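You operate a simulated robot arm through the tools that you are given. There is no shell and no other tool.

You run a simulated robot arm. Do the job below in one go: nothing can be reset, and whatever is moved stays where it is left.

TASK
Fill both frames on the filler's plates and swing the nozzle arms up.
Fine: With desiccant, dose as on their labels, none spilt; all frames stay where they lie.

Only the result counts: the job must be done as asked and must still hold three seconds after the hand-in. Knocking over, shifting, dropping, spilling or breaking anything else fails it.

THE ROBOT
A 6-joint arm with a two-finger parallel gripper, fixed in place. Base frame: the origin is at the foot of the arm, x ahead of it, y to its left, z up. Units: mm, rad, N and s.
With the tool pointing down near the work surface it reaches from about 360 to 840 mm from the base axis. Its first joint turns from -2.897 to 2.897 rad. Payload 3.91 kg.
Tool frame: the origin (TCP) lies between the finger pads and is the grasp point; the fingertips stand 30 mm ahead of it; z points along the fingers, y is the line along which they close. The gripper opens to 110 mm. The fingers are 20 mm wide and 10 mm thick; the gripper's body (48 by 112 mm) begins 55 mm behind the TCP.
Orientation is that of the tool frame in the base frame, as a unit quaternion [x, y, z, w]. With the fingers straight down and closing along the base's y, the tool's x points along the base's -x, its y along +y and its z along -z.

THE INTERFACE
- The arm moves only by the tool arm_command. Its argument "rows" is a list of rows, each a list of 3 entries, a list of its own where there are three numbers: the gripper command, from -1 (fully open) to 1 (shut), values between in proportion, then the shift along the base's x, y, z in cm, then the turn, a rotation vector about the base's x, y, z in rad. In form: [[claw, [x, y, z], [rx, ry, rz]], ...]. A call has 1 to 20 rows; each row shifts and turns the commanded pose from where the row before left it. A row lasts 0.2 s, in which the tool goes at most 50 mm and 0.15 rad; a call with a longer step from one row to the next is refused whole, and so is a gripper value outside its range. A pose out of reach is approached as far as the arm can. The call stops where the force on the tool passes 90 N (or 10 N more than at its start, if that is more) or the arm is blocked; 0.2 s more then pass. Each finger travels about 153 mm/s and halts on what it meets, pressing with about 28 N; the grip force reading is that of the motor and also rises with nothing between the fingers. The clock runs only during rows and for 0.2 s after the last one: add rows that do not move to give the fingers time. It gives the time, the measured TCP pose, the force on the tool (base axes), the opening and the grip force at its end, in the units of the frame above (readings bear some noise), with the torque about the TCP (base axes, N m) and any sound that the robot's microphone picked up.
- Cameras (640 x 400 px; columns grow to the right, rows downward): "scene" is fixed at [222.1, -651, 1554.5]; the picture's right is [0.88, -0.48, 0.00], its down [-0.21, -0.39, -0.89] and it looks along [0.43, 0.79, -0.45] (base axes); focal length 314 px, centre (320, 200). "wrist" rides on the gripper at [72, 17, -103] in the tool frame; the picture's right is [-0.23, 0.97, 0.00], its down [-0.76, -0.18, -0.62] and it looks along [-0.61, -0.14, 0.78] (tool axes); focal length 222 px, centre (320, 200). There is no depth. A picture from a camera that has moved, and an enlarged one, comes with that camera's place and axes in the base frame and with its lens.
- get_image(camera): a new picture of that camera. The clock stands still meanwhile.
- inspect(camera, box): a new picture of the part [left, top, right, bottom] of that camera's present view, enlarged. The clock stands still meanwhile.
- hand_in(): hands the job in; it is judged then, once.

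Nothing tells you positions but the pictures and the camera data. Unless the task says otherwise, let go and move clear before handing in.

The tools are called after ">>>" as a command line: name --argument value ..., lists and objects as JSON in quotes. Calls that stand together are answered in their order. arm_command: Moves the arm, as the interface text tells. Its arguments: {"type":"object","properties":{"rows":{"type":"array"}},"required":["rows"]} The other tools are called the same way: get_image (camera) takes a picture; inspect (camera, box) takes an enlarged picture of a part of a camera's view; hand_in () hands the job in.

At the start:

```text
clock: 0.0
position: [576.5, 10.5, 1325.5]
tool_rot: [0.0, 1.0, 0.001, -0.001]
ft_force: [0.6, 0.0, -0.4]
ft_torque: [0.01, -0.01, 0.03]
grip_width: 110.1
grip_force: 0.1
```

scene: 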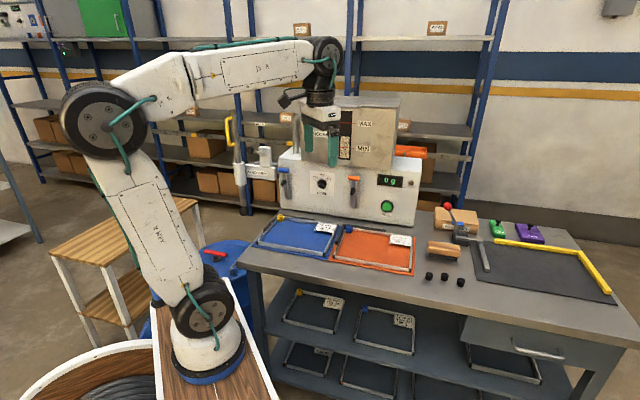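
wrist: 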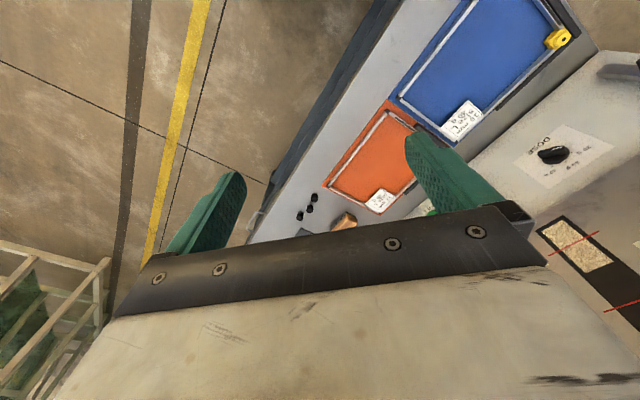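

I see a bench with a filling machine (hopper, dose knob, levers, green button) and two frames on a blue and an orange plate. I'll look closer before moving.

>>> inspect --camera "scene" --box '[220, 90, 440, 230]'

>>> inspect --camera "scene" --box '[250, 200, 430, 290]'

>>> inspect --camera "scene" --box '[410, 190, 630, 310]'

>>> inspect --camera "wrist" --box '[400, 0, 640, 240]'

>>> inspect --camera "scene" --box '[270, 280, 430, 400]'

```text
2.86 times, centred on (330, 160) of scene
camera zoom: at [222.1, -651.0, 1554.5], right [0.88, -0.48, 0.0], down [-0.21, -0.39, -0.89], along [0.43, 0.79, -0.45], focal length 897 px, centre (291, 314)
```

zoom: 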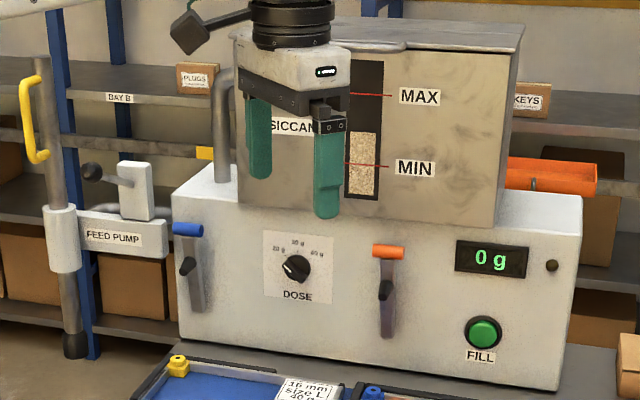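

```text
3.56 times, centred on (340, 245) of scene
camera zoom: at [222.1, -651.0, 1554.5], right [0.88, -0.48, 0.0], down [-0.21, -0.39, -0.89], along [0.43, 0.79, -0.45], focal length 1116 px, centre (249, 40)
```

zoom: 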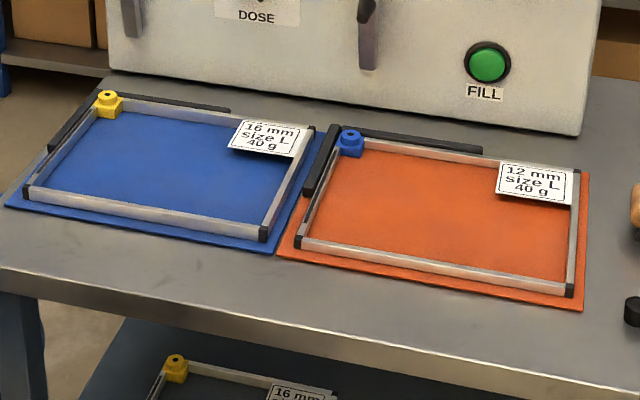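

```text
2.91 times, centred on (520, 250) of scene
camera zoom: at [222.1, -651.0, 1554.5], right [0.88, -0.48, 0.0], down [-0.21, -0.39, -0.89], along [0.43, 0.79, -0.45], focal length 913 px, centre (-262, 54)
```

zoom: 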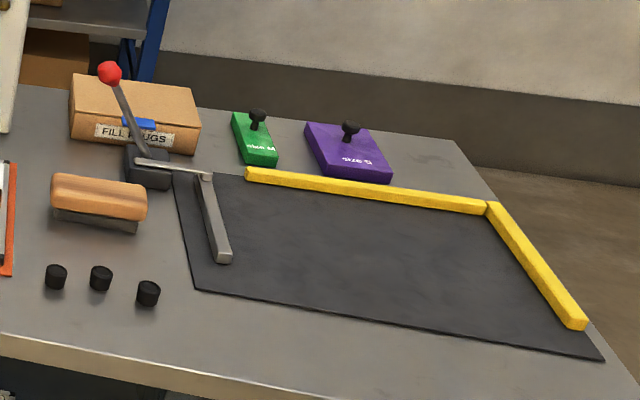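

```text
1.67 times, centred on (520, 120) of wrist
camera zoom: at [504.1, 26.0, 1426.4], right [0.23, 0.97, 0.0], down [0.76, -0.18, 0.62], along [0.61, -0.14, -0.78], focal length 370 px, centre (-13, 333)
```

zoom: 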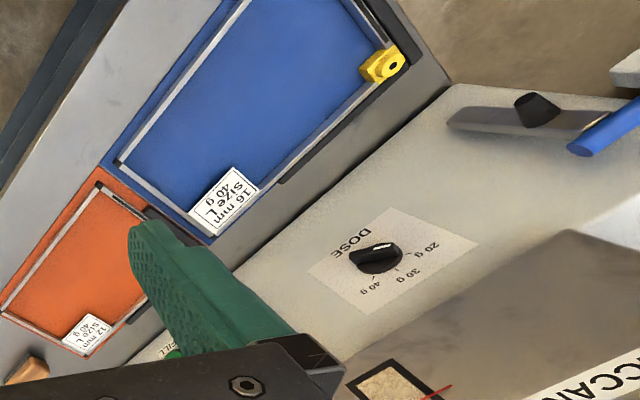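

```text
3.33 times, centred on (350, 340) of scene
camera zoom: at [222.1, -651.0, 1554.5], right [0.88, -0.48, 0.0], down [-0.21, -0.39, -0.89], along [0.43, 0.79, -0.45], focal length 1046 px, centre (220, -267)
```

zoom: 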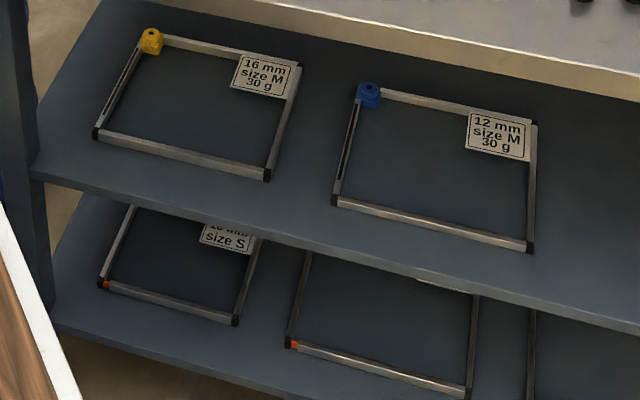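

The labels seem to both be size L, 40 g, and the dose knob seems to point at 20 g. I'll zoom in to confirm these and the nozzle arms.

>>> inspect --camera "scene" --box '[270, 160, 380, 230]'

>>> inspect --camera "scene" --box '[290, 90, 430, 175]'

>>> inspect --camera "scene" --box '[300, 205, 425, 285]'

>>> inspect --camera "scene" --box '[220, 100, 300, 220]'

>>> inspect --camera "wrist" --box '[500, 60, 640, 200]'

>>> inspect --camera "scene" --box '[140, 240, 280, 400]'

```text
5.71 times, centred on (325, 195) of scene
camera zoom: at [222.1, -651.0, 1554.5], right [0.88, -0.48, 0.0], down [-0.21, -0.39, -0.89], along [0.43, 0.79, -0.45], focal length 1793 px, centre (291, 229)
```

zoom: 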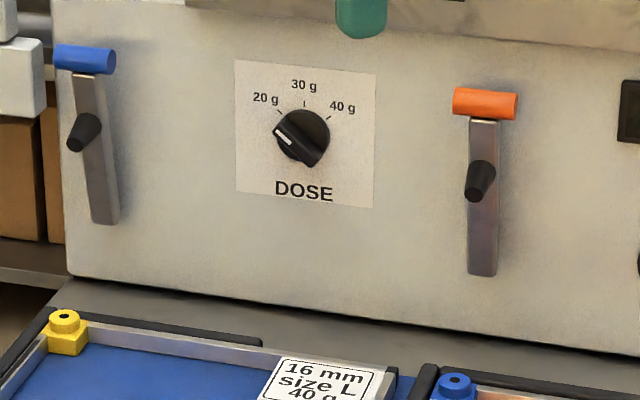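

```text
4.57 times, centred on (360, 132) of scene
camera zoom: at [222.1, -651.0, 1554.5], right [0.88, -0.48, 0.0], down [-0.21, -0.39, -0.89], along [0.43, 0.79, -0.45], focal length 1435 px, centre (137, 509)
```

zoom: 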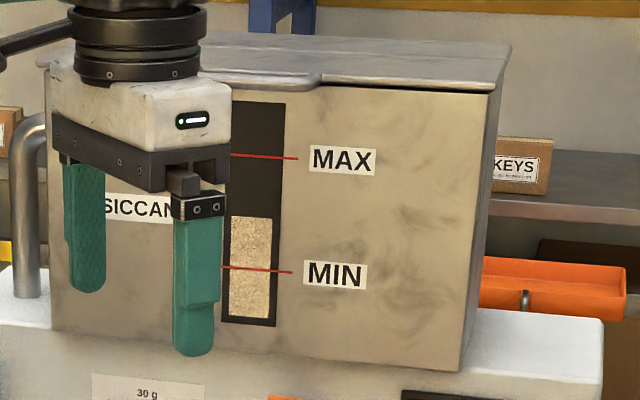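

```text
5.00 times, centred on (362, 245) of scene
camera zoom: at [222.1, -651.0, 1554.5], right [0.88, -0.48, 0.0], down [-0.21, -0.39, -0.89], along [0.43, 0.79, -0.45], focal length 1569 px, centre (108, -25)
```

zoom: 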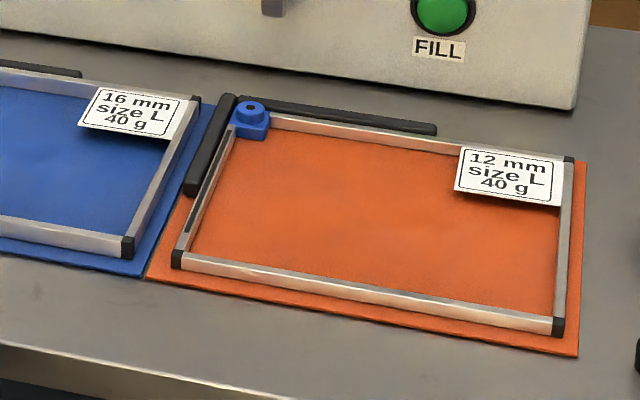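

```text
3.33 times, centred on (260, 160) of scene
camera zoom: at [222.1, -651.0, 1554.5], right [0.88, -0.48, 0.0], down [-0.21, -0.39, -0.89], along [0.43, 0.79, -0.45], focal length 1046 px, centre (520, 333)
```

zoom: 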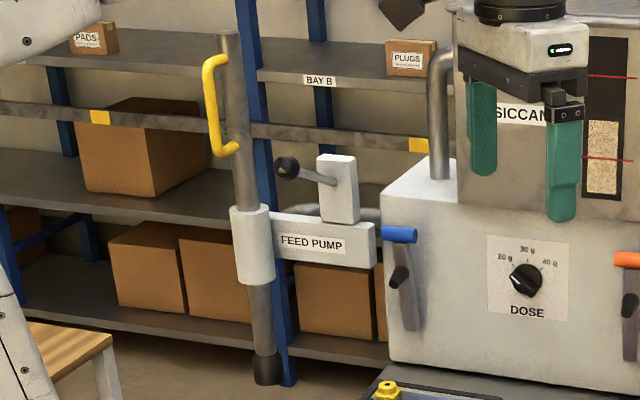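

```text
2.86 times, centred on (570, 130) of wrist
camera zoom: at [504.1, 26.0, 1426.4], right [0.23, 0.97, 0.0], down [0.76, -0.18, 0.62], along [0.61, -0.14, -0.78], focal length 635 px, centre (-394, 400)
```

zoom: 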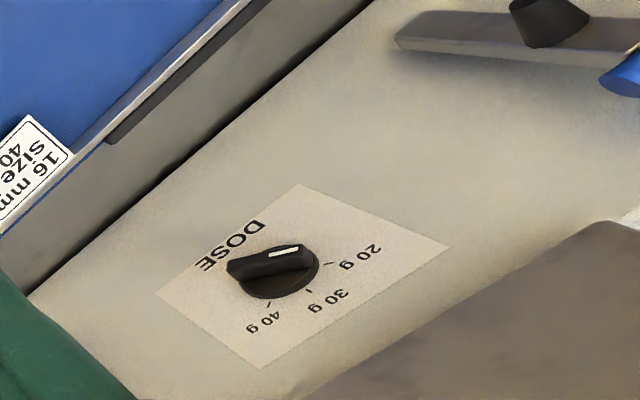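

```text
2.50 times, centred on (210, 320) of scene
camera zoom: at [222.1, -651.0, 1554.5], right [0.88, -0.48, 0.0], down [-0.21, -0.39, -0.89], along [0.43, 0.79, -0.45], focal length 785 px, centre (595, -100)
```

zoom: 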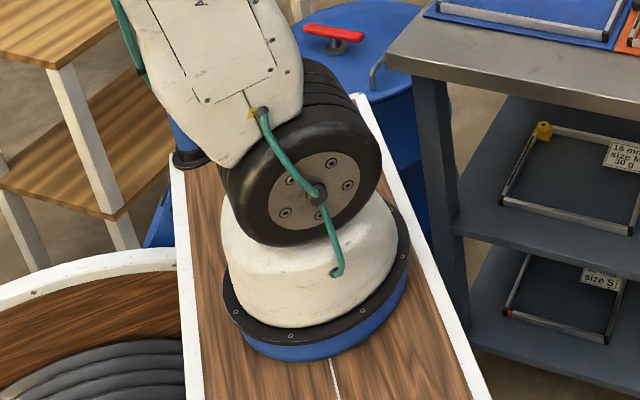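

Both labels say 40 g and the knob is at about 20 g. The machine face runs diagonally, roughly from (690,590) to (1130,180), with the bench top at z about 850. The nozzle arms are folded up against the face. I'll turn the wrist toward the face for closer views.

>>> arm_command --rows '[[-1, [0.7, 2.1, -1.0], [0, 0, 0.1373]], [-1, [0.7, 2.1, -1.0], [0, 0, 0.1373]], [-1, [0.7, 2.1, -1.0], [0, 0, 0.1373]], [-1, [0.7, 2.1, -1.0], [0, 0, 0.1373]], [-1, [0.7, 2.1, -1.0], [0, 0, 0.1373]], [-1, [0.7, 2.1, -1.0], [0, 0, 0.1373]], [-1, [0.7, 2.1, -1.5], [0.0961, -0.0889, 0]], [-1, [0.7, 2.1, -1.5], [0.0961, -0.0889, 0]], [-1, [0.7, 2.1, -1.5], [0.0961, -0.0889, 0]], [-1, [0.7, 2.1, -1.5], [0.0961, -0.0889, 0]], [-1, [0.7, 2.1, -1.5], [0.0961, -0.0889, 0]], [-1, [0.7, 2.1, -1.5], [0.0961, -0.0889, 0]], [-1, [0, 0, 0], [0, 0, 0]]]'

>>> get_image --camera "wrist"

>>> get_image --camera "scene"

```text
clock: 2.8
position: [661.0, 265.6, 1175.1]
tool_rot: [-0.37, 0.846, 0.154, 0.351]
ft_force: [0.5, 0.8, 0.4]
ft_torque: [0.03, -0.04, -0.01]
grip_width: 109.9
grip_force: 0.1
```

```text
taken
camera wrist: at [563.0, 183.3, 1195.4], right [-0.61, 0.78, 0.16], down [0.2, -0.05, 0.98], along [0.77, 0.62, -0.12], focal length 222 px, centre (320, 200)
```

wrist: 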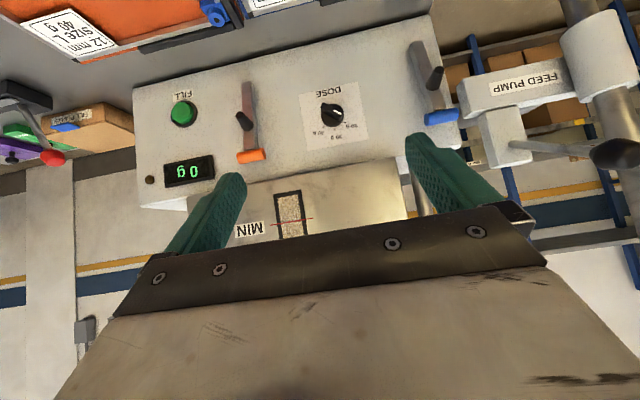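

```text
taken
```

scene: 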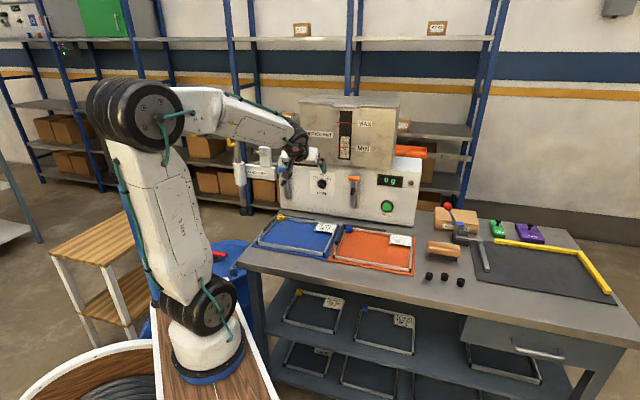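

The face is clearly visible (upside down). I'll take enlarged views here, then a second viewpoint to triangulate.

>>> inspect --camera "wrist" --box '[130, 60, 290, 200]'

>>> inspect --camera "wrist" --box '[290, 20, 480, 160]'

>>> arm_command --rows '[[-1, [3, -2.8, -1], [0, 0, 0]], [-1, [3, -2.8, -1], [0, 0, 0]], [-1, [3, -2.8, -1], [0, 0, 0]], [-1, [3, -2.8, -1], [0, 0, 0]], [-1, [0, 0, 0], [0, 0, 0]], [-1, [0, 0, 0], [0, 0, 0]]]'

>>> get_image --camera "wrist"

>>> inspect --camera "wrist" --box '[160, 40, 360, 180]'

>>> inspect --camera "wrist" --box '[350, 20, 550, 160]'

```text
2.86 times, centred on (210, 130) of wrist
camera zoom: at [563.0, 183.3, 1195.4], right [-0.61, 0.78, 0.16], down [0.2, -0.05, 0.98], along [0.77, 0.62, -0.12], focal length 635 px, centre (634, 400)
```

zoom: 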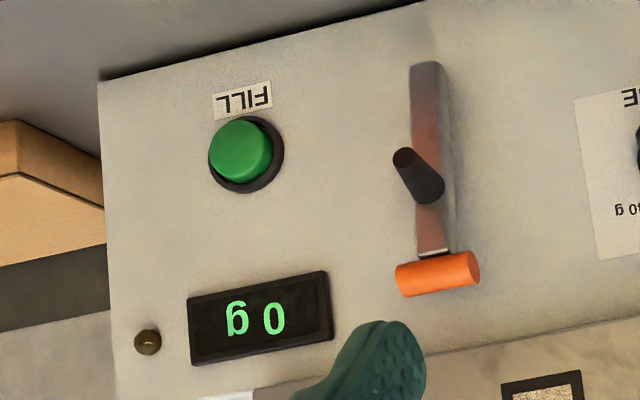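

```text
2.86 times, centred on (385, 90) of wrist
camera zoom: at [563.0, 183.3, 1195.4], right [-0.61, 0.78, 0.16], down [0.2, -0.05, 0.98], along [0.77, 0.62, -0.12], focal length 635 px, centre (134, 514)
```

zoom: 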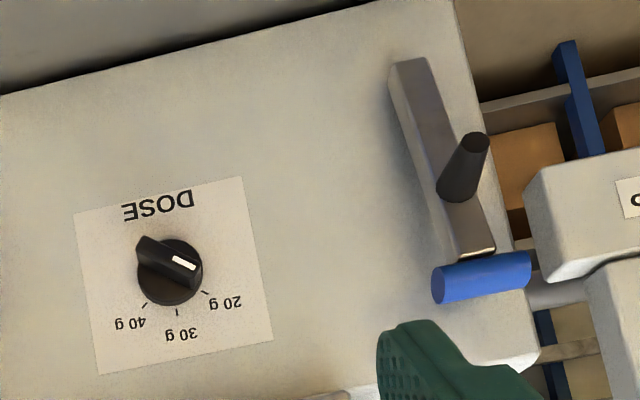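

```text
clock: 4.2
position: [782.4, 149.5, 1133.4]
tool_rot: [-0.37, 0.847, 0.153, 0.351]
ft_force: [0.2, 0.6, 0.8]
ft_torque: [0.0, 0.02, 0.0]
grip_width: 110.4
grip_force: 0.1
```

```text
taken
camera wrist: at [685.6, 67.5, 1154.5], right [-0.61, 0.78, 0.16], down [0.2, -0.05, 0.98], along [0.77, 0.62, -0.12], focal length 222 px, centre (320, 200)
```

wrist: 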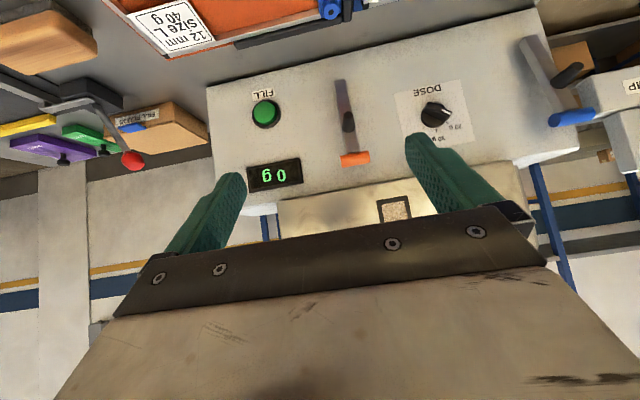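

```text
2.86 times, centred on (260, 110) of wrist
camera zoom: at [685.6, 67.5, 1154.5], right [-0.61, 0.78, 0.16], down [0.2, -0.05, 0.98], along [0.77, 0.62, -0.12], focal length 635 px, centre (491, 457)
```

zoom: 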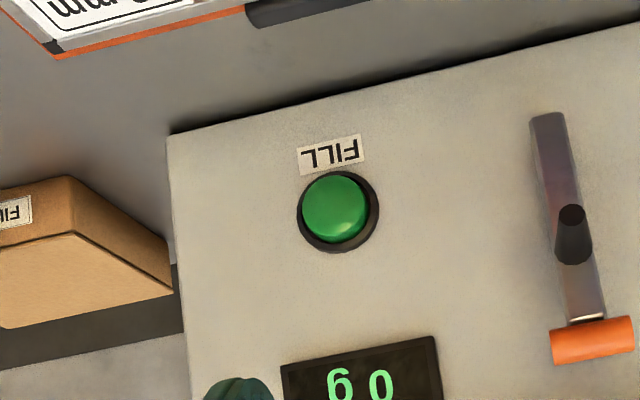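

```text
2.86 times, centred on (450, 90) of wrist
camera zoom: at [685.6, 67.5, 1154.5], right [-0.61, 0.78, 0.16], down [0.2, -0.05, 0.98], along [0.77, 0.62, -0.12], focal length 635 px, centre (-51, 514)
```

zoom: 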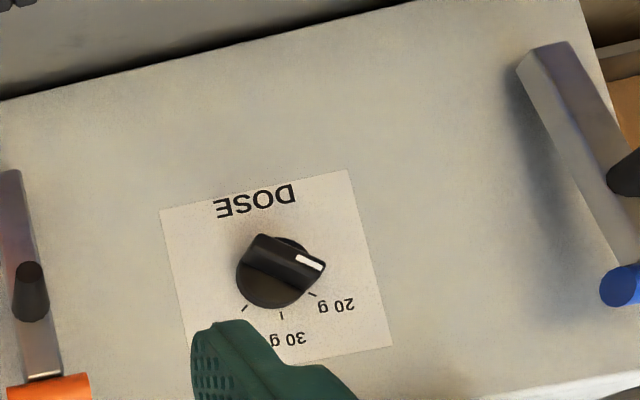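

I triangulated: FILL button about (1031,253,930), knob (827,457,1000), blue handle (690,551,1059), orange handle (908,331,1058). The face normal is about (0.71,0.71,0), and the arms are hinged at their lower ends around z 910. Next I level the tool in front of the dose knob, standing off, to check its pointer.

>>> arm_command --rows '[[-1, [-0.66, 3.1, -1.9], [0, 0, -0.039]], [-1, [-0.66, 3.1, -1.9], [0.0926, -0.0926, 0]], [-1, [-0.66, 3.1, -1.9], [0.0926, -0.0926, 0]], [-1, [-0.66, 3.1, -1.9], [0.0926, -0.0926, 0]], [-1, [-0.66, 3.1, -1.9], [0.0926, -0.0926, 0]], [-1, [-0.66, 3.1, -1.9], [0.0926, -0.0926, 0]], [-1, [-0.63, 3.1, -1.94], [0.0926, -0.0926, 0]], [-1, [0, 0, 0], [0, 0, 0]], [-1, [0, 0, 0], [0, 0, 0]]]'

>>> get_image --camera "wrist"

>>> inspect --camera "wrist" --box '[240, 40, 400, 140]'

>>> get_image --camera "scene"

```text
clock: 6.2
position: [752.9, 349.2, 1008.4]
tool_rot: [-0.272, 0.654, 0.284, 0.647]
ft_force: [-0.3, -0.5, 0.3]
ft_torque: [0.01, -0.05, -0.01]
grip_width: 109.6
grip_force: 0.0
out of reach, approached as far as the arm can: row 7
```

```text
taken
camera wrist: at [668.0, 285.1, 935.3], right [-0.7, 0.67, 0.25], down [-0.29, -0.58, 0.76], along [0.65, 0.46, 0.6], focal length 222 px, centre (320, 200)
```

wrist: 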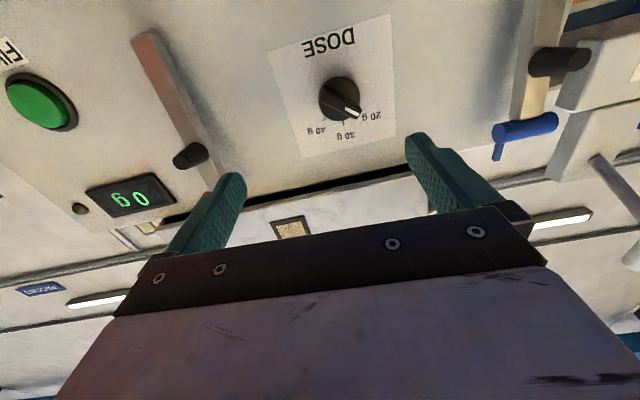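

```text
4.00 times, centred on (320, 90) of wrist
camera zoom: at [668.0, 285.1, 935.3], right [-0.7, 0.67, 0.25], down [-0.29, -0.58, 0.76], along [0.65, 0.46, 0.6], focal length 888 px, centre (320, 640)
```

zoom: 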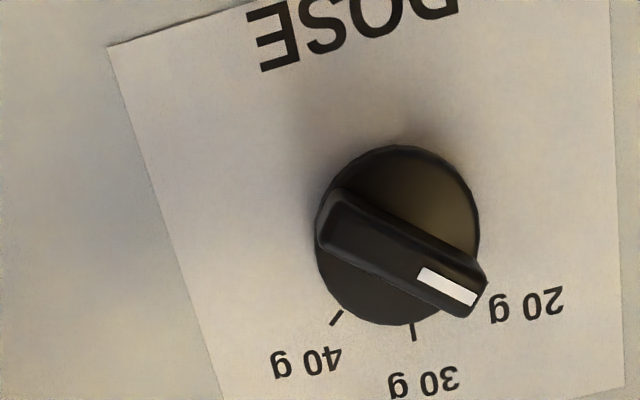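

```text
taken
```

scene: 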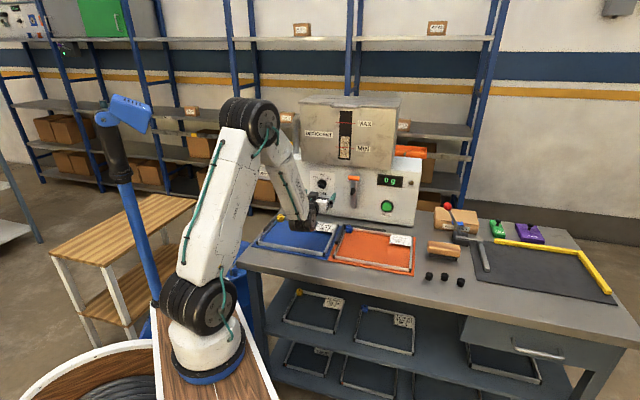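

The pointer is slightly past the 20 g mark, so it needs about 90° clockwise to reach 40 g. The last row was slightly out of reach, so I'll probe how the arm behaves nearer the knob.

>>> arm_command --rows '[[-1, [0.7, 0.7, 0.5], [0, 0, 0]], [-1, [0.7, 0.7, 0.5], [0, 0, 0]], [-1, [0, 0, 0], [0, 0, 0]], [-1, [0, 0, 0], [0, 0, 0]]]'

```text
clock: 7.2
position: [774.9, 355.1, 1023.2]
tool_rot: [-0.272, 0.652, 0.276, 0.651]
ft_force: [0.1, 0.2, -0.7]
ft_torque: [-0.01, 0.03, 0.0]
grip_width: 109.9
grip_force: 0.1
out of reach, approached as far as the arm can: row 1
```

I'll check that the pose has settled.

>>> arm_command --rows '[[-1, [0, 0, 0], [0, 0, 0]], [-1, [0, 0, 0], [0, 0, 0]]]'

>>> get_image --camera "scene"

```text
clock: 7.8
position: [776.0, 356.0, 1022.8]
tool_rot: [-0.273, 0.652, 0.275, 0.652]
ft_force: [0.2, 0.1, -0.9]
ft_torque: [-0.05, -0.02, -0.01]
grip_width: 110.0
grip_force: 0.0
```

```text
taken
```

scene: 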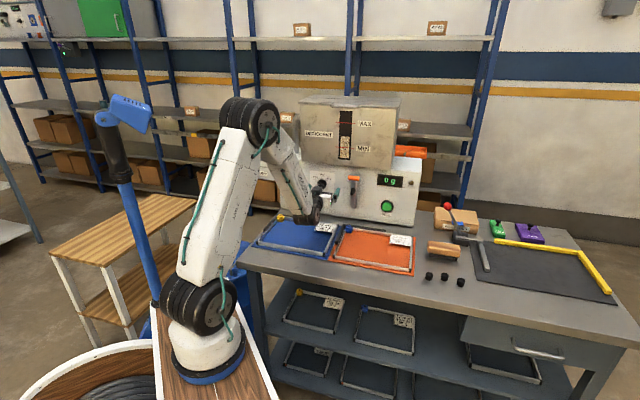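

The arm settled; being too close to the base seems to be the limit, so moving toward the face is fine. I'll roll the tool to match the knob's bar (about 46°), move in front of it and check.

>>> arm_command --rows '[[-1, [0.05, 0.9, -0.4], [-0.0943, -0.0943, 0]], [-1, [0.05, 0.9, -0.4], [-0.0943, -0.0943, 0]], [-1, [0.05, 0.9, -0.4], [-0.0943, -0.0943, 0]], [-1, [0.05, 0.9, -0.4], [-0.0943, -0.0943, 0]], [-1, [0.05, 0.9, -0.4], [-0.0943, -0.0943, 0]], [-1, [0.05, 0.8, -0.3], [-0.0943, -0.0943, 0]], [-1, [0, 0, 0], [0, 0, 0]], [-1, [0, 0, 0], [0, 0, 0]]]'

>>> get_image --camera "wrist"

>>> inspect --camera "scene" --box '[270, 150, 410, 240]'

```text
clock: 9.6
position: [775.5, 356.7, 1023.5]
tool_rot: [-0.272, 0.653, 0.274, 0.652]
ft_force: [0.2, -0.1, 0.4]
ft_torque: [-0.03, 0.0, 0.0]
grip_width: 110.0
grip_force: 0.1
out of reach, approached as far as the arm can: row 1, 2, 3, 4, 5, 6
```

```text
taken
camera wrist: at [689.7, 291.7, 949.4], right [-0.69, 0.68, 0.23], down [-0.31, -0.57, 0.76], along [0.65, 0.46, 0.61], focal length 222 px, centre (320, 200)
```

wrist: 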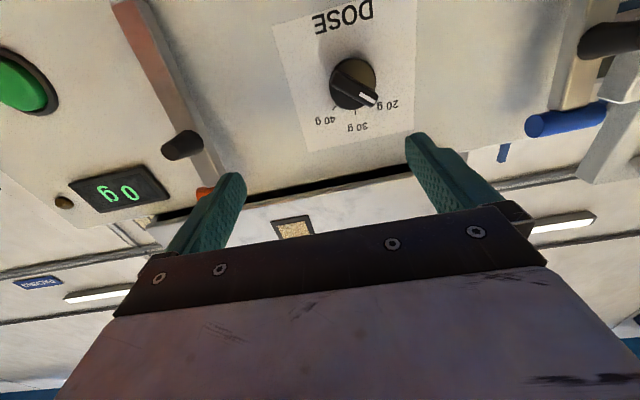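

```text
4.44 times, centred on (340, 195) of scene
camera zoom: at [222.1, -651.0, 1554.5], right [0.88, -0.48, 0.0], down [-0.21, -0.39, -0.89], along [0.43, 0.79, -0.45], focal length 1395 px, centre (231, 222)
```

zoom: 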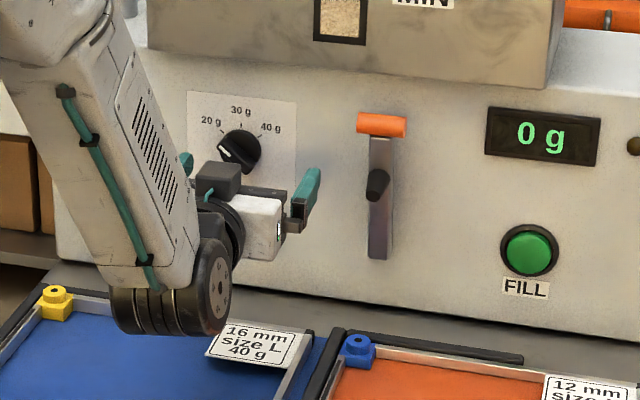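

The level tool is at its limit here, and the wrist hangs close above the blue frame. I'll go back to a 45° tilt, which keeps the wrist high, and work from there.

>>> arm_command --rows '[[-1, [0.3, -0.3, 1.0], [-0.0926, 0.0926, 0]], [-1, [0.0, 0.0, 1.0], [-0.0926, 0.0926, 0]], [-1, [0, 0, 0], [0, 0, 0]]]'

```text
clock: 10.4
position: [779.2, 351.8, 1042.6]
tool_rot: [-0.305, 0.733, 0.238, 0.56]
ft_force: [-0.6, 0.3, -0.5]
ft_torque: [0.0, -0.01, 0.0]
grip_width: 109.9
grip_force: 0.1
```

Now to 52° tilt and centred in front of the knob, standing off, then test the roll by −45° about the face normal.

>>> arm_command --rows '[[-1, [-0.5, 0.5, 0.3], [-0.0926, 0.0926, 0]], [-1, [-0.5, 0.5, 0.3], [-0.0926, 0.0926, 0]], [-1, [-0.5, 0.5, 0.3], [-0.0926, 0.0926, 0]], [-1, [-0.7, 0.7, 0], [0, 0, 0]], [-1, [-0.7, 0.7, 0], [0, 0, 0]], [-1, [0, 0, 0], [-0.0943, -0.0943, 0]], [-1, [0, 0, 0], [-0.0943, -0.0943, 0]], [-1, [0, 0, 0], [-0.0943, -0.0943, 0]], [-1, [0, 0, 0], [-0.0943, -0.0943, 0]], [-1, [0, 0, 0], [-0.0943, -0.0943, 0]], [-1, [0, 0, 0], [-0.0943, -0.0943, 0]], [-1, [0, 0, 0], [0, 0, 0]]]'

>>> get_image --camera "wrist"

>>> get_image --camera "scene"

```text
clock: 13.0
position: [742.2, 372.4, 1037.6]
tool_rot: [-0.457, 0.749, -0.123, 0.464]
ft_force: [-0.1, -0.8, 0.3]
ft_torque: [0.01, 0.03, 0.01]
grip_width: 110.2
grip_force: 0.1
out of reach, approached as far as the arm can: row 7, 8
```

```text
taken
camera wrist: at [637.9, 296.2, 1039.9], right [-0.52, 0.72, -0.46], down [-0.29, 0.36, 0.89], along [0.8, 0.59, 0.02], focal length 222 px, centre (320, 200)
```

wrist: 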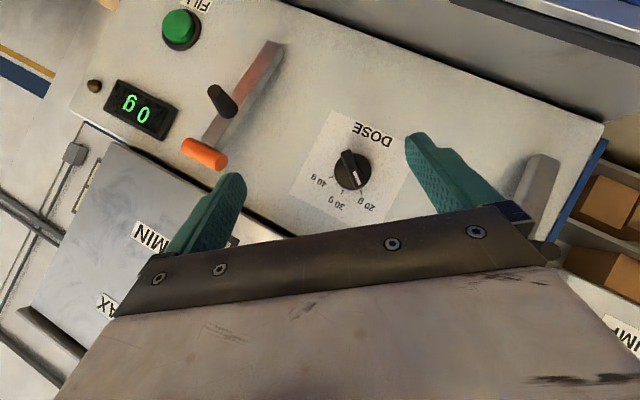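

```text
taken
```

scene: 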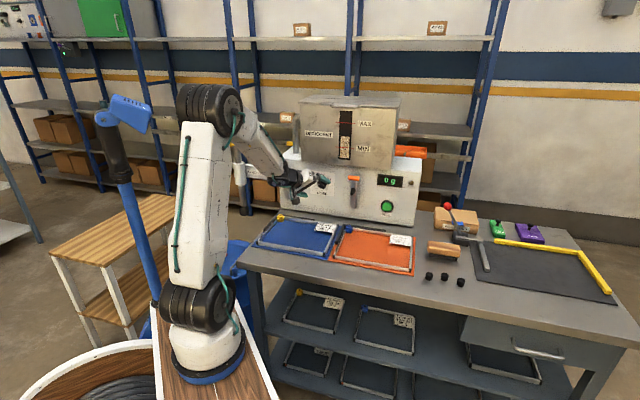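

The roll worked to −37°. I need about −8° more, then I move in to 40 mm before contact with the fingers narrowed to 40 mm.

>>> arm_command --rows '[[-0.5, [0.6, 0.9, -0.5], [0, 0, 0]], [0, [0.6, 0.9, -0.5], [0, 0, 0]], [0.27, [0.6, 0.9, -0.5], [-0.05, -0.05, 0]], [0.27, [0.6, 0.9, -0.6], [-0.05, -0.05, 0]], [0.27, [0.6, 0.75, -0.6], [0, 0, 0]], [0.27, [0, 0, 0], [0, 0, 0]], [0.27, [0, 0, 0], [0, 0, 0]]]'

>>> get_image --camera "wrist"

>>> inspect --camera "scene" --box '[270, 150, 380, 230]'

```text
clock: 14.6
position: [772.8, 415.3, 1010.7]
tool_rot: [-0.473, 0.718, -0.182, 0.477]
ft_force: [0.2, -0.3, 0.4]
ft_torque: [0.02, 0.0, -0.02]
grip_width: 40.2
grip_force: 0.1
```

```text
taken
camera wrist: at [668.0, 340.1, 1009.7], right [-0.47, 0.67, -0.58], down [-0.37, 0.44, 0.82], along [0.8, 0.6, 0.04], focal length 222 px, centre (320, 200)
```

wrist: 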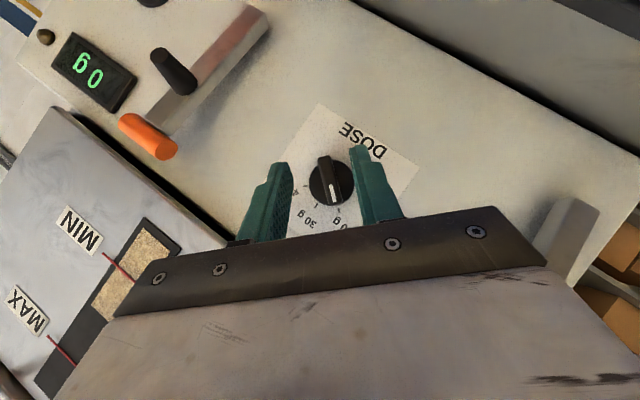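

```text
5.00 times, centred on (325, 190) of scene
camera zoom: at [222.1, -651.0, 1554.5], right [0.88, -0.48, 0.0], down [-0.21, -0.39, -0.89], along [0.43, 0.79, -0.45], focal length 1569 px, centre (295, 250)
```

zoom: 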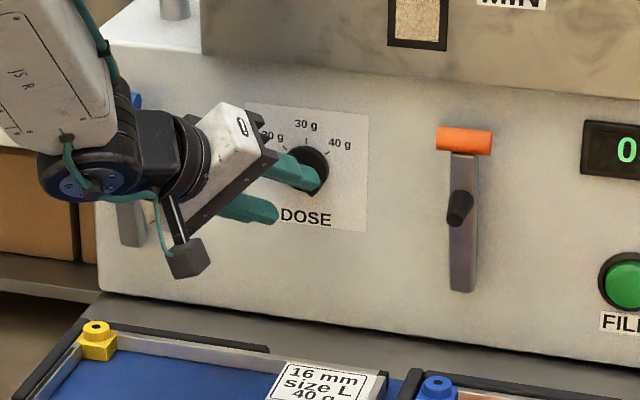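

The fingers straddle the knob. I'll zoom to check the bar's angle and centring before moving in.

>>> inspect --camera "wrist" --box '[240, 90, 440, 240]'

```text
2.67 times, centred on (340, 165) of wrist
camera zoom: at [668.0, 340.1, 1009.7], right [-0.47, 0.67, -0.58], down [-0.37, 0.44, 0.82], along [0.8, 0.6, 0.04], focal length 592 px, centre (267, 293)
```

zoom: 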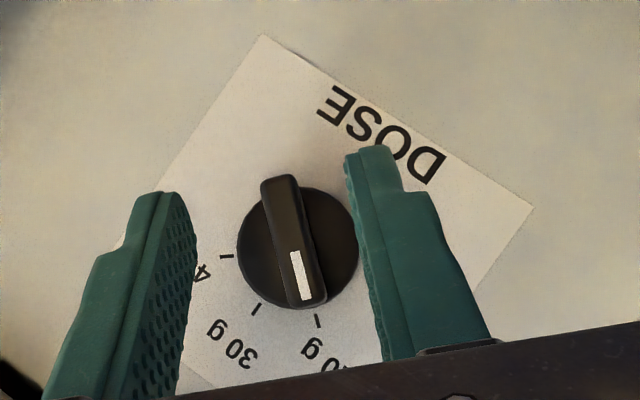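

The bar points at 20 g (about 49° left of vertical) and the 40 g tick is about 98° further on. I'll trim the roll and offset, move in 33 mm, close and check.

>>> arm_command --rows '[[0.27, [0.5, 0.6, -0.14], [-0.05, -0.05, 0]], [0.27, [0.8, 0.95, -0.1], [0, 0, 0]], [0.27, [0.5, 0.6, -0.1], [0, 0, 0]], [0.27, [0.36, 0.36, 0], [0, 0, 0]], [0.27, [0, 0, 0], [0, 0, 0]]]'

>>> inspect --camera "wrist" --box '[240, 90, 440, 240]'

>>> inspect --camera "scene" --box '[290, 160, 370, 220]'

```text
clock: 15.8
position: [794.6, 441.0, 1007.3]
tool_rot: [-0.48, 0.701, -0.211, 0.483]
ft_force: [-1.1, -0.1, -0.6]
ft_torque: [-0.01, 0.0, 0.01]
grip_width: 40.1
grip_force: 0.1
```

```text
2.67 times, centred on (340, 165) of wrist
camera zoom: at [690.0, 365.0, 1004.7], right [-0.44, 0.64, -0.63], down [-0.41, 0.48, 0.77], along [0.8, 0.6, 0.05], focal length 592 px, centre (267, 293)
```

zoom: 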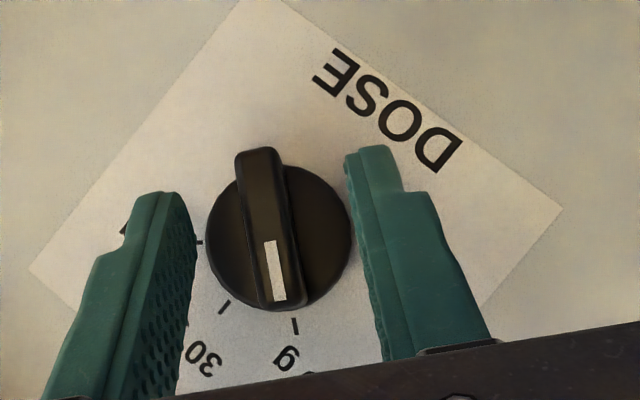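

```text
6.67 times, centred on (330, 190) of scene
camera zoom: at [222.1, -651.0, 1554.5], right [0.88, -0.48, 0.0], down [-0.21, -0.39, -0.89], along [0.43, 0.79, -0.45], focal length 2092 px, centre (253, 267)
```

zoom: 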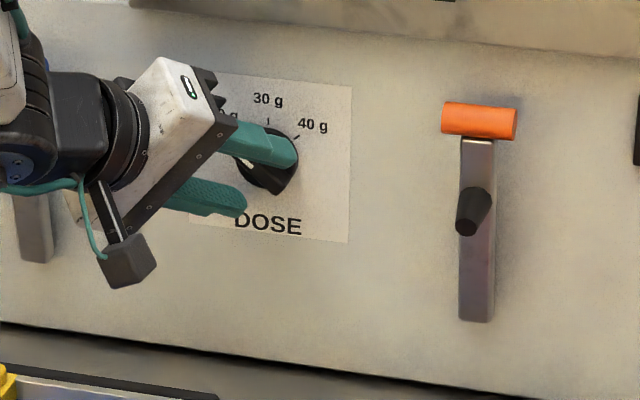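

Alignment looks good; I close on the bar.

>>> arm_command --rows '[[0.6, [0, 0, 0], [0, 0, 0]], [1, [0, 0, 0], [0, 0, 0]], [1, [0, 0, 0], [0, 0, 0]]]'

>>> inspect --camera "wrist" --box '[240, 90, 440, 240]'

```text
clock: 16.6
position: [794.2, 440.8, 1007.9]
tool_rot: [-0.48, 0.702, -0.211, 0.483]
ft_force: [4.0, -0.7, 6.6]
ft_torque: [0.02, -0.12, -0.46]
grip_width: 11.8
grip_force: 45.2
```

```text
2.67 times, centred on (340, 165) of wrist
camera zoom: at [690.4, 364.6, 1005.3], right [-0.44, 0.64, -0.63], down [-0.41, 0.48, 0.77], along [0.8, 0.6, 0.05], focal length 592 px, centre (267, 293)
```

zoom: 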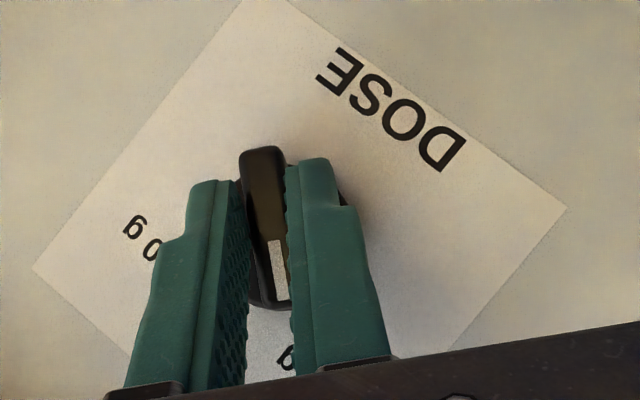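

Gripped the bar (11.8 mm). I turn the first half clockwise about the knob axis.

>>> arm_command --rows '[[1, [0.098, -0.098, 0.135], [0.1008, 0.1008, 0]], [1, [0.109, -0.109, 0.113], [0.1008, 0.1008, 0]], [1, [0.12, -0.12, 0.091], [0.1008, 0.1008, 0]], [1, [0.127, -0.127, 0.066], [0.1008, 0.1008, 0]], [1, [0.133, -0.133, 0.04], [0.1008, 0.1008, 0]], [1, [0.136, -0.136, 0.012], [0.1008, 0.1008, 0]], [1, [0, 0, 0], [0, 0, 0]]]'

>>> inspect --camera "wrist" --box '[240, 90, 440, 240]'

>>> inspect --camera "scene" --box '[290, 160, 370, 220]'

```text
clock: 18.2
position: [801.8, 436.3, 1012.7]
tool_rot: [-0.372, 0.827, 0.112, 0.407]
ft_force: [-20.6, -18.2, -18.2]
ft_torque: [-0.51, 0.6, -0.13]
grip_width: 11.5
grip_force: 44.7
out of reach, approached as far as the arm can: row 6
```

```text
2.67 times, centred on (340, 165) of wrist
camera zoom: at [700.2, 357.6, 1020.7], right [-0.6, 0.8, 0.06], down [0.06, -0.03, 1.0], along [0.8, 0.6, -0.03], focal length 592 px, centre (267, 293)
```

zoom: 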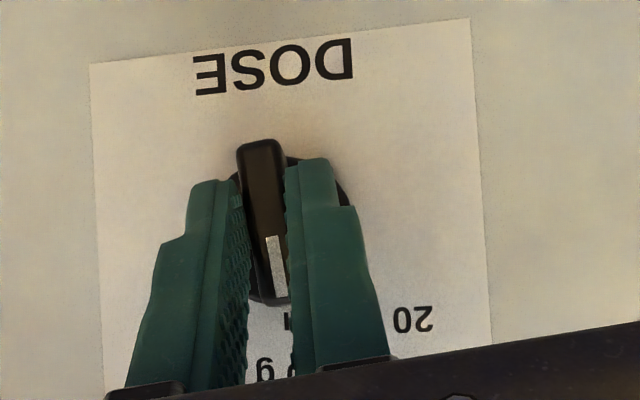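

```text
6.67 times, centred on (330, 190) of scene
camera zoom: at [222.1, -651.0, 1554.5], right [0.88, -0.48, 0.0], down [-0.21, -0.39, -0.89], along [0.43, 0.79, -0.45], focal length 2092 px, centre (253, 267)
```

zoom: 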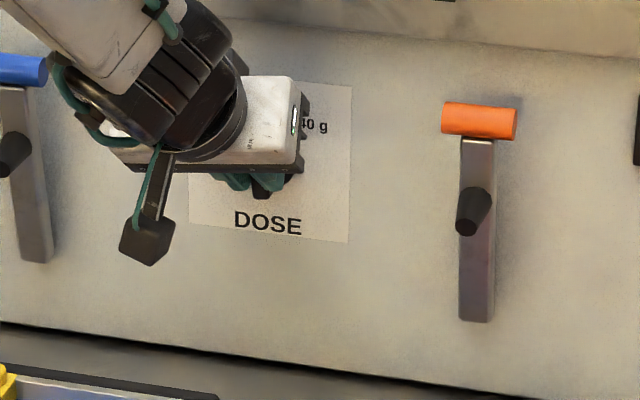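

The knob is at about 30 g and the tool presses the face slightly, so I ease back 2.5 mm while turning on.

>>> arm_command --rows '[[1, [-0.044, -0.31, 0.01], [0.0987, 0.0987, 0]], [1, [0.133, -0.133, -0.017], [0.0987, 0.0987, 0]], [1, [0.13, -0.13, -0.043], [0.0987, 0.0987, 0]], [1, [0, 0, 0], [0, 0, 0]]]'

>>> inspect --camera "wrist" --box '[240, 90, 440, 240]'

```text
clock: 19.2
position: [807.9, 433.6, 1015.0]
tool_rot: [-0.287, 0.852, 0.287, 0.332]
ft_force: [15.8, 12.3, -23.7]
ft_torque: [-0.55, 0.33, -0.11]
grip_width: 11.7
grip_force: 45.1
```

```text
2.67 times, centred on (340, 165) of wrist
camera zoom: at [709.3, 350.8, 1028.9], right [-0.52, 0.72, 0.46], down [0.34, -0.32, 0.89], along [0.78, 0.62, -0.08], focal length 592 px, centre (267, 293)
```

zoom: 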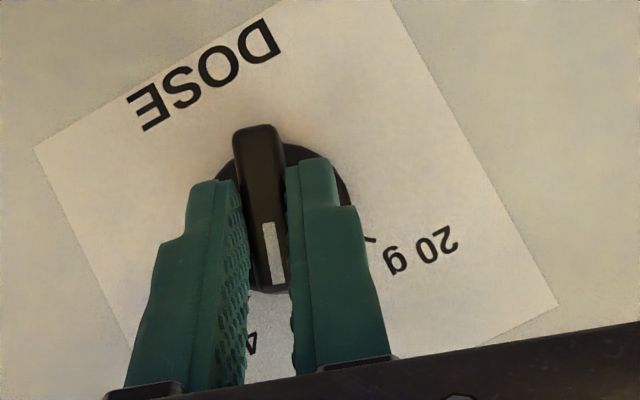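

The knob follows; about 32° more to go. I continue with a slight downward correction.

>>> arm_command --rows '[[1, [0.122, -0.122, -0.12], [0.0976, 0.0976, 0]], [1, [0.115, -0.115, -0.14], [0.0976, 0.0976, 0]], [1, [0.105, -0.105, -0.16], [0.0976, 0.0976, 0]], [1, [0.093, -0.093, -0.16], [0.0976, 0.0976, 0]], [1, [0, 0, 0], [0, 0, 0]]]'

>>> inspect --camera "wrist" --box '[240, 90, 440, 240]'

>>> inspect --camera "scene" --box '[290, 160, 370, 220]'

```text
clock: 20.4
position: [811.9, 428.3, 1009.5]
tool_rot: [-0.155, 0.828, 0.495, 0.213]
ft_force: [29.9, 12.4, 1.6]
ft_torque: [0.21, -0.3, -0.76]
grip_width: 11.6
grip_force: 44.2
```

```text
2.67 times, centred on (340, 165) of wrist
camera zoom: at [720.8, 338.8, 1028.3], right [-0.26, 0.46, 0.85], down [0.61, -0.6, 0.51], along [0.74, 0.65, -0.13], focal length 592 px, centre (267, 293)
```

zoom: 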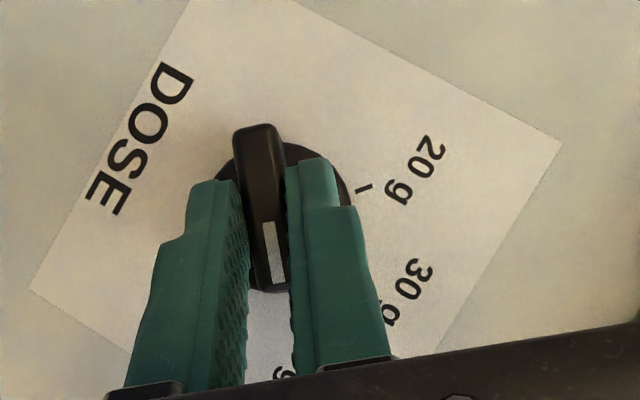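

```text
6.67 times, centred on (330, 190) of scene
camera zoom: at [222.1, -651.0, 1554.5], right [0.88, -0.48, 0.0], down [-0.21, -0.39, -0.89], along [0.43, 0.79, -0.45], focal length 2092 px, centre (253, 267)
```

zoom: 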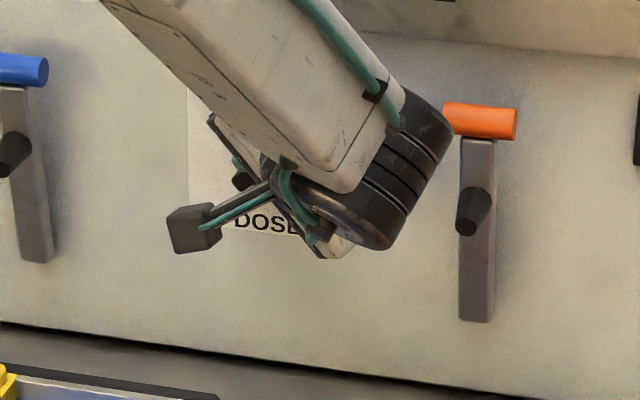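

The tool has turned to +49°. I release, back off and check the pointer.

>>> arm_command --rows '[[0.4, [0, 0, 0], [0, 0, 0]], [0.27, [0, 0, 0], [0, 0, 0]], [0.27, [-0.9, -0.9, 0.2], [0, 0, 0]], [0.27, [-1.5, -1.5, 0.5], [0, 0, 0]], [0.27, [-1.5, -1.5, 0.5], [0, 0, 0]], [0.27, [0, 0, 0], [0, 0, 0]]]'

>>> get_image --camera "wrist"

>>> inspect --camera "wrist" --box '[240, 90, 440, 240]'

>>> get_image --camera "scene"

```text
clock: 21.8
position: [772.1, 389.4, 1021.9]
tool_rot: [-0.157, 0.828, 0.494, 0.212]
ft_force: [-0.1, 0.5, 0.2]
ft_torque: [0.02, 0.0, -0.02]
grip_width: 40.3
grip_force: 0.0
```

```text
taken
camera wrist: at [680.3, 299.5, 1040.2], right [-0.26, 0.46, 0.85], down [0.62, -0.6, 0.51], along [0.74, 0.66, -0.13], focal length 222 px, centre (320, 200)
```

wrist: 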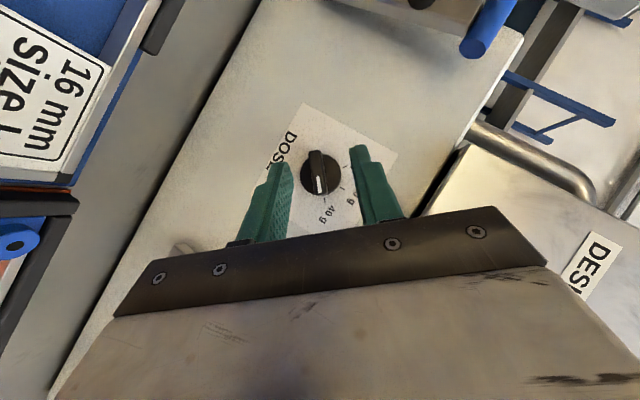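

```text
2.67 times, centred on (340, 165) of wrist
camera zoom: at [680.3, 299.5, 1040.2], right [-0.26, 0.46, 0.85], down [0.62, -0.6, 0.51], along [0.74, 0.66, -0.13], focal length 592 px, centre (267, 293)
```

zoom: 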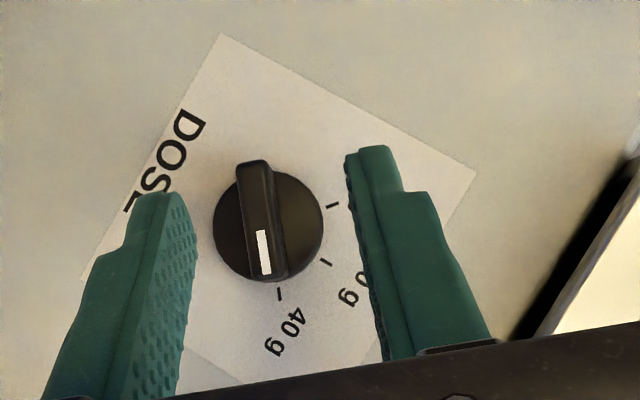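

```text
taken
```

scene: 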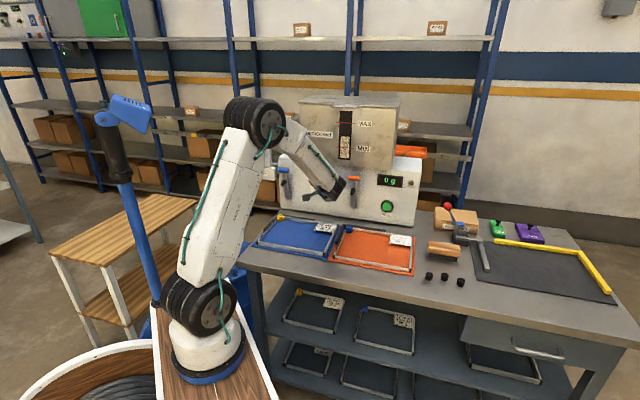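

The pointer now lines up with the 40 g mark. Next is the blue nozzle arm: I unroll the tool and move to a stand-off in front of and above the blue handle at (690,551,1059).

>>> arm_command --rows '[[0.27, [-1.0, -0.6, 1.5], [-0.1008, -0.1008, 0]], [0.27, [-1.0, -0.6, 1.5], [-0.1008, -0.1008, 0]], [0.0, [-1.5, 1.7, 1.3], [-0.1008, -0.1008, 0]], [-0.27, [-1.5, 1.7, 1.3], [-0.1008, -0.1008, 0]], [-0.27, [-1.5, 1.7, 1.3], [-0.1008, -0.1008, 0]], [-0.27, [-1.8, 2.0, 1.0], [-0.1008, -0.1008, 0]], [-0.27, [-1.8, 2.0, 1.0], [0, 0, 0]], [-0.27, [-1.8, 2.0, 0], [0, 0, 0]], [-0.27, [-0.5, 2.5, 0], [0, 0, 0]], [-0.27, [0, 0, 0], [0, 0, 0]], [-0.27, [0, 0, 0], [0, 0, 0]]]'

>>> get_image --camera "wrist"

>>> get_image --camera "scene"

```text
clock: 24.2
position: [651.9, 506.2, 1106.3]
tool_rot: [-0.35, 0.836, 0.16, 0.39]
ft_force: [-0.7, -0.5, -0.3]
ft_torque: [-0.01, -0.01, -0.03]
grip_width: 70.0
grip_force: 0.2
out of reach, approached as far as the arm can: row 6
```

```text
taken
camera wrist: at [549.6, 426.6, 1116.1], right [-0.59, 0.79, 0.17], down [0.13, -0.11, 0.98], along [0.8, 0.6, -0.04], focal length 222 px, centre (320, 200)
```

wrist: 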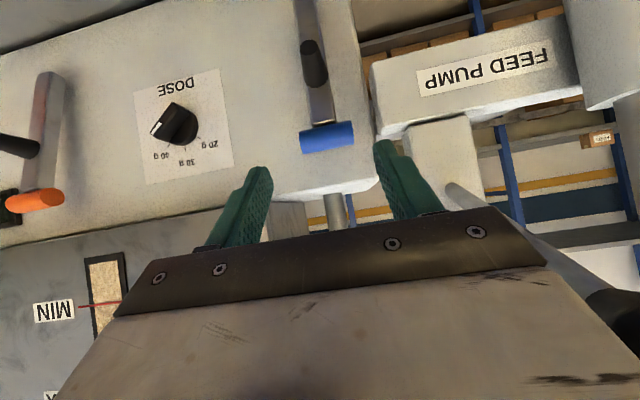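

```text
taken
```

scene: 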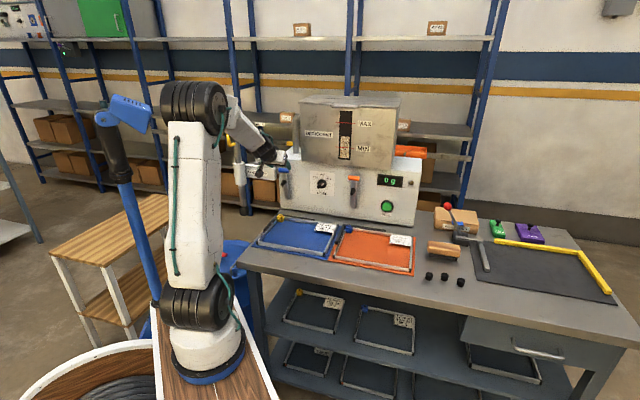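

I'm at the stand-off. I'll check the dose pointer again from this angle and zoom on the blue handle.

>>> inspect --camera "wrist" --box '[120, 60, 260, 190]'

>>> inspect --camera "wrist" --box '[230, 20, 430, 220]'

>>> inspect --camera "scene" --box '[290, 160, 370, 220]'

```text
3.08 times, centred on (190, 125) of wrist
camera zoom: at [549.6, 426.6, 1116.1], right [-0.59, 0.79, 0.17], down [0.13, -0.11, 0.98], along [0.8, 0.6, -0.04], focal length 684 px, centre (720, 431)
```

zoom: 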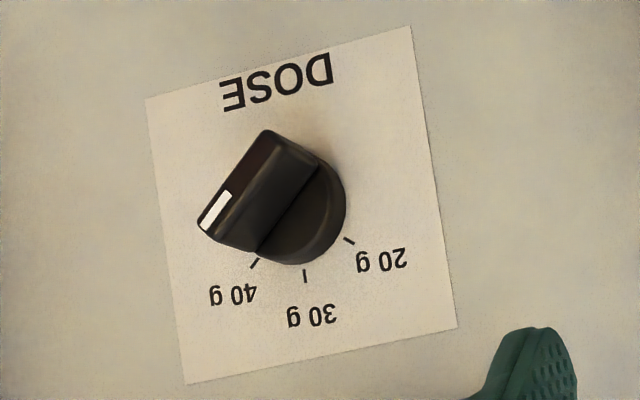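

```text
2.00 times, centred on (330, 120) of wrist
camera zoom: at [549.6, 426.6, 1116.1], right [-0.59, 0.79, 0.17], down [0.13, -0.11, 0.98], along [0.8, 0.6, -0.04], focal length 444 px, centre (300, 360)
```

zoom: 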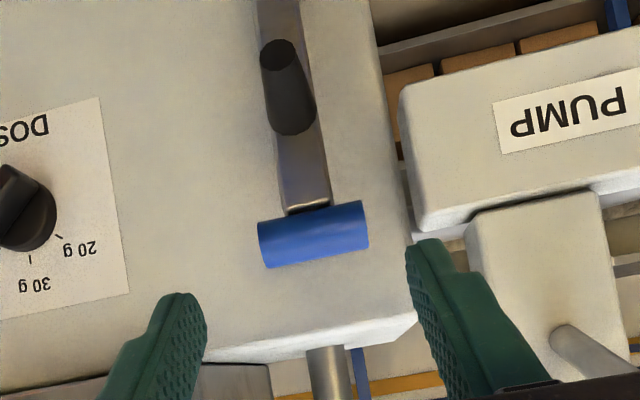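

```text
6.67 times, centred on (330, 190) of scene
camera zoom: at [222.1, -651.0, 1554.5], right [0.88, -0.48, 0.0], down [-0.21, -0.39, -0.89], along [0.43, 0.79, -0.45], focal length 2092 px, centre (253, 267)
```

zoom: 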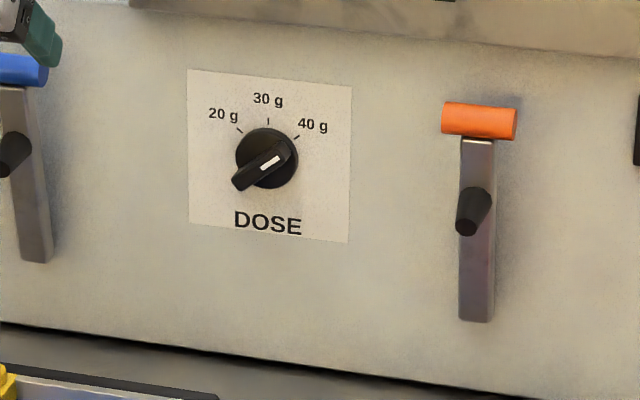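

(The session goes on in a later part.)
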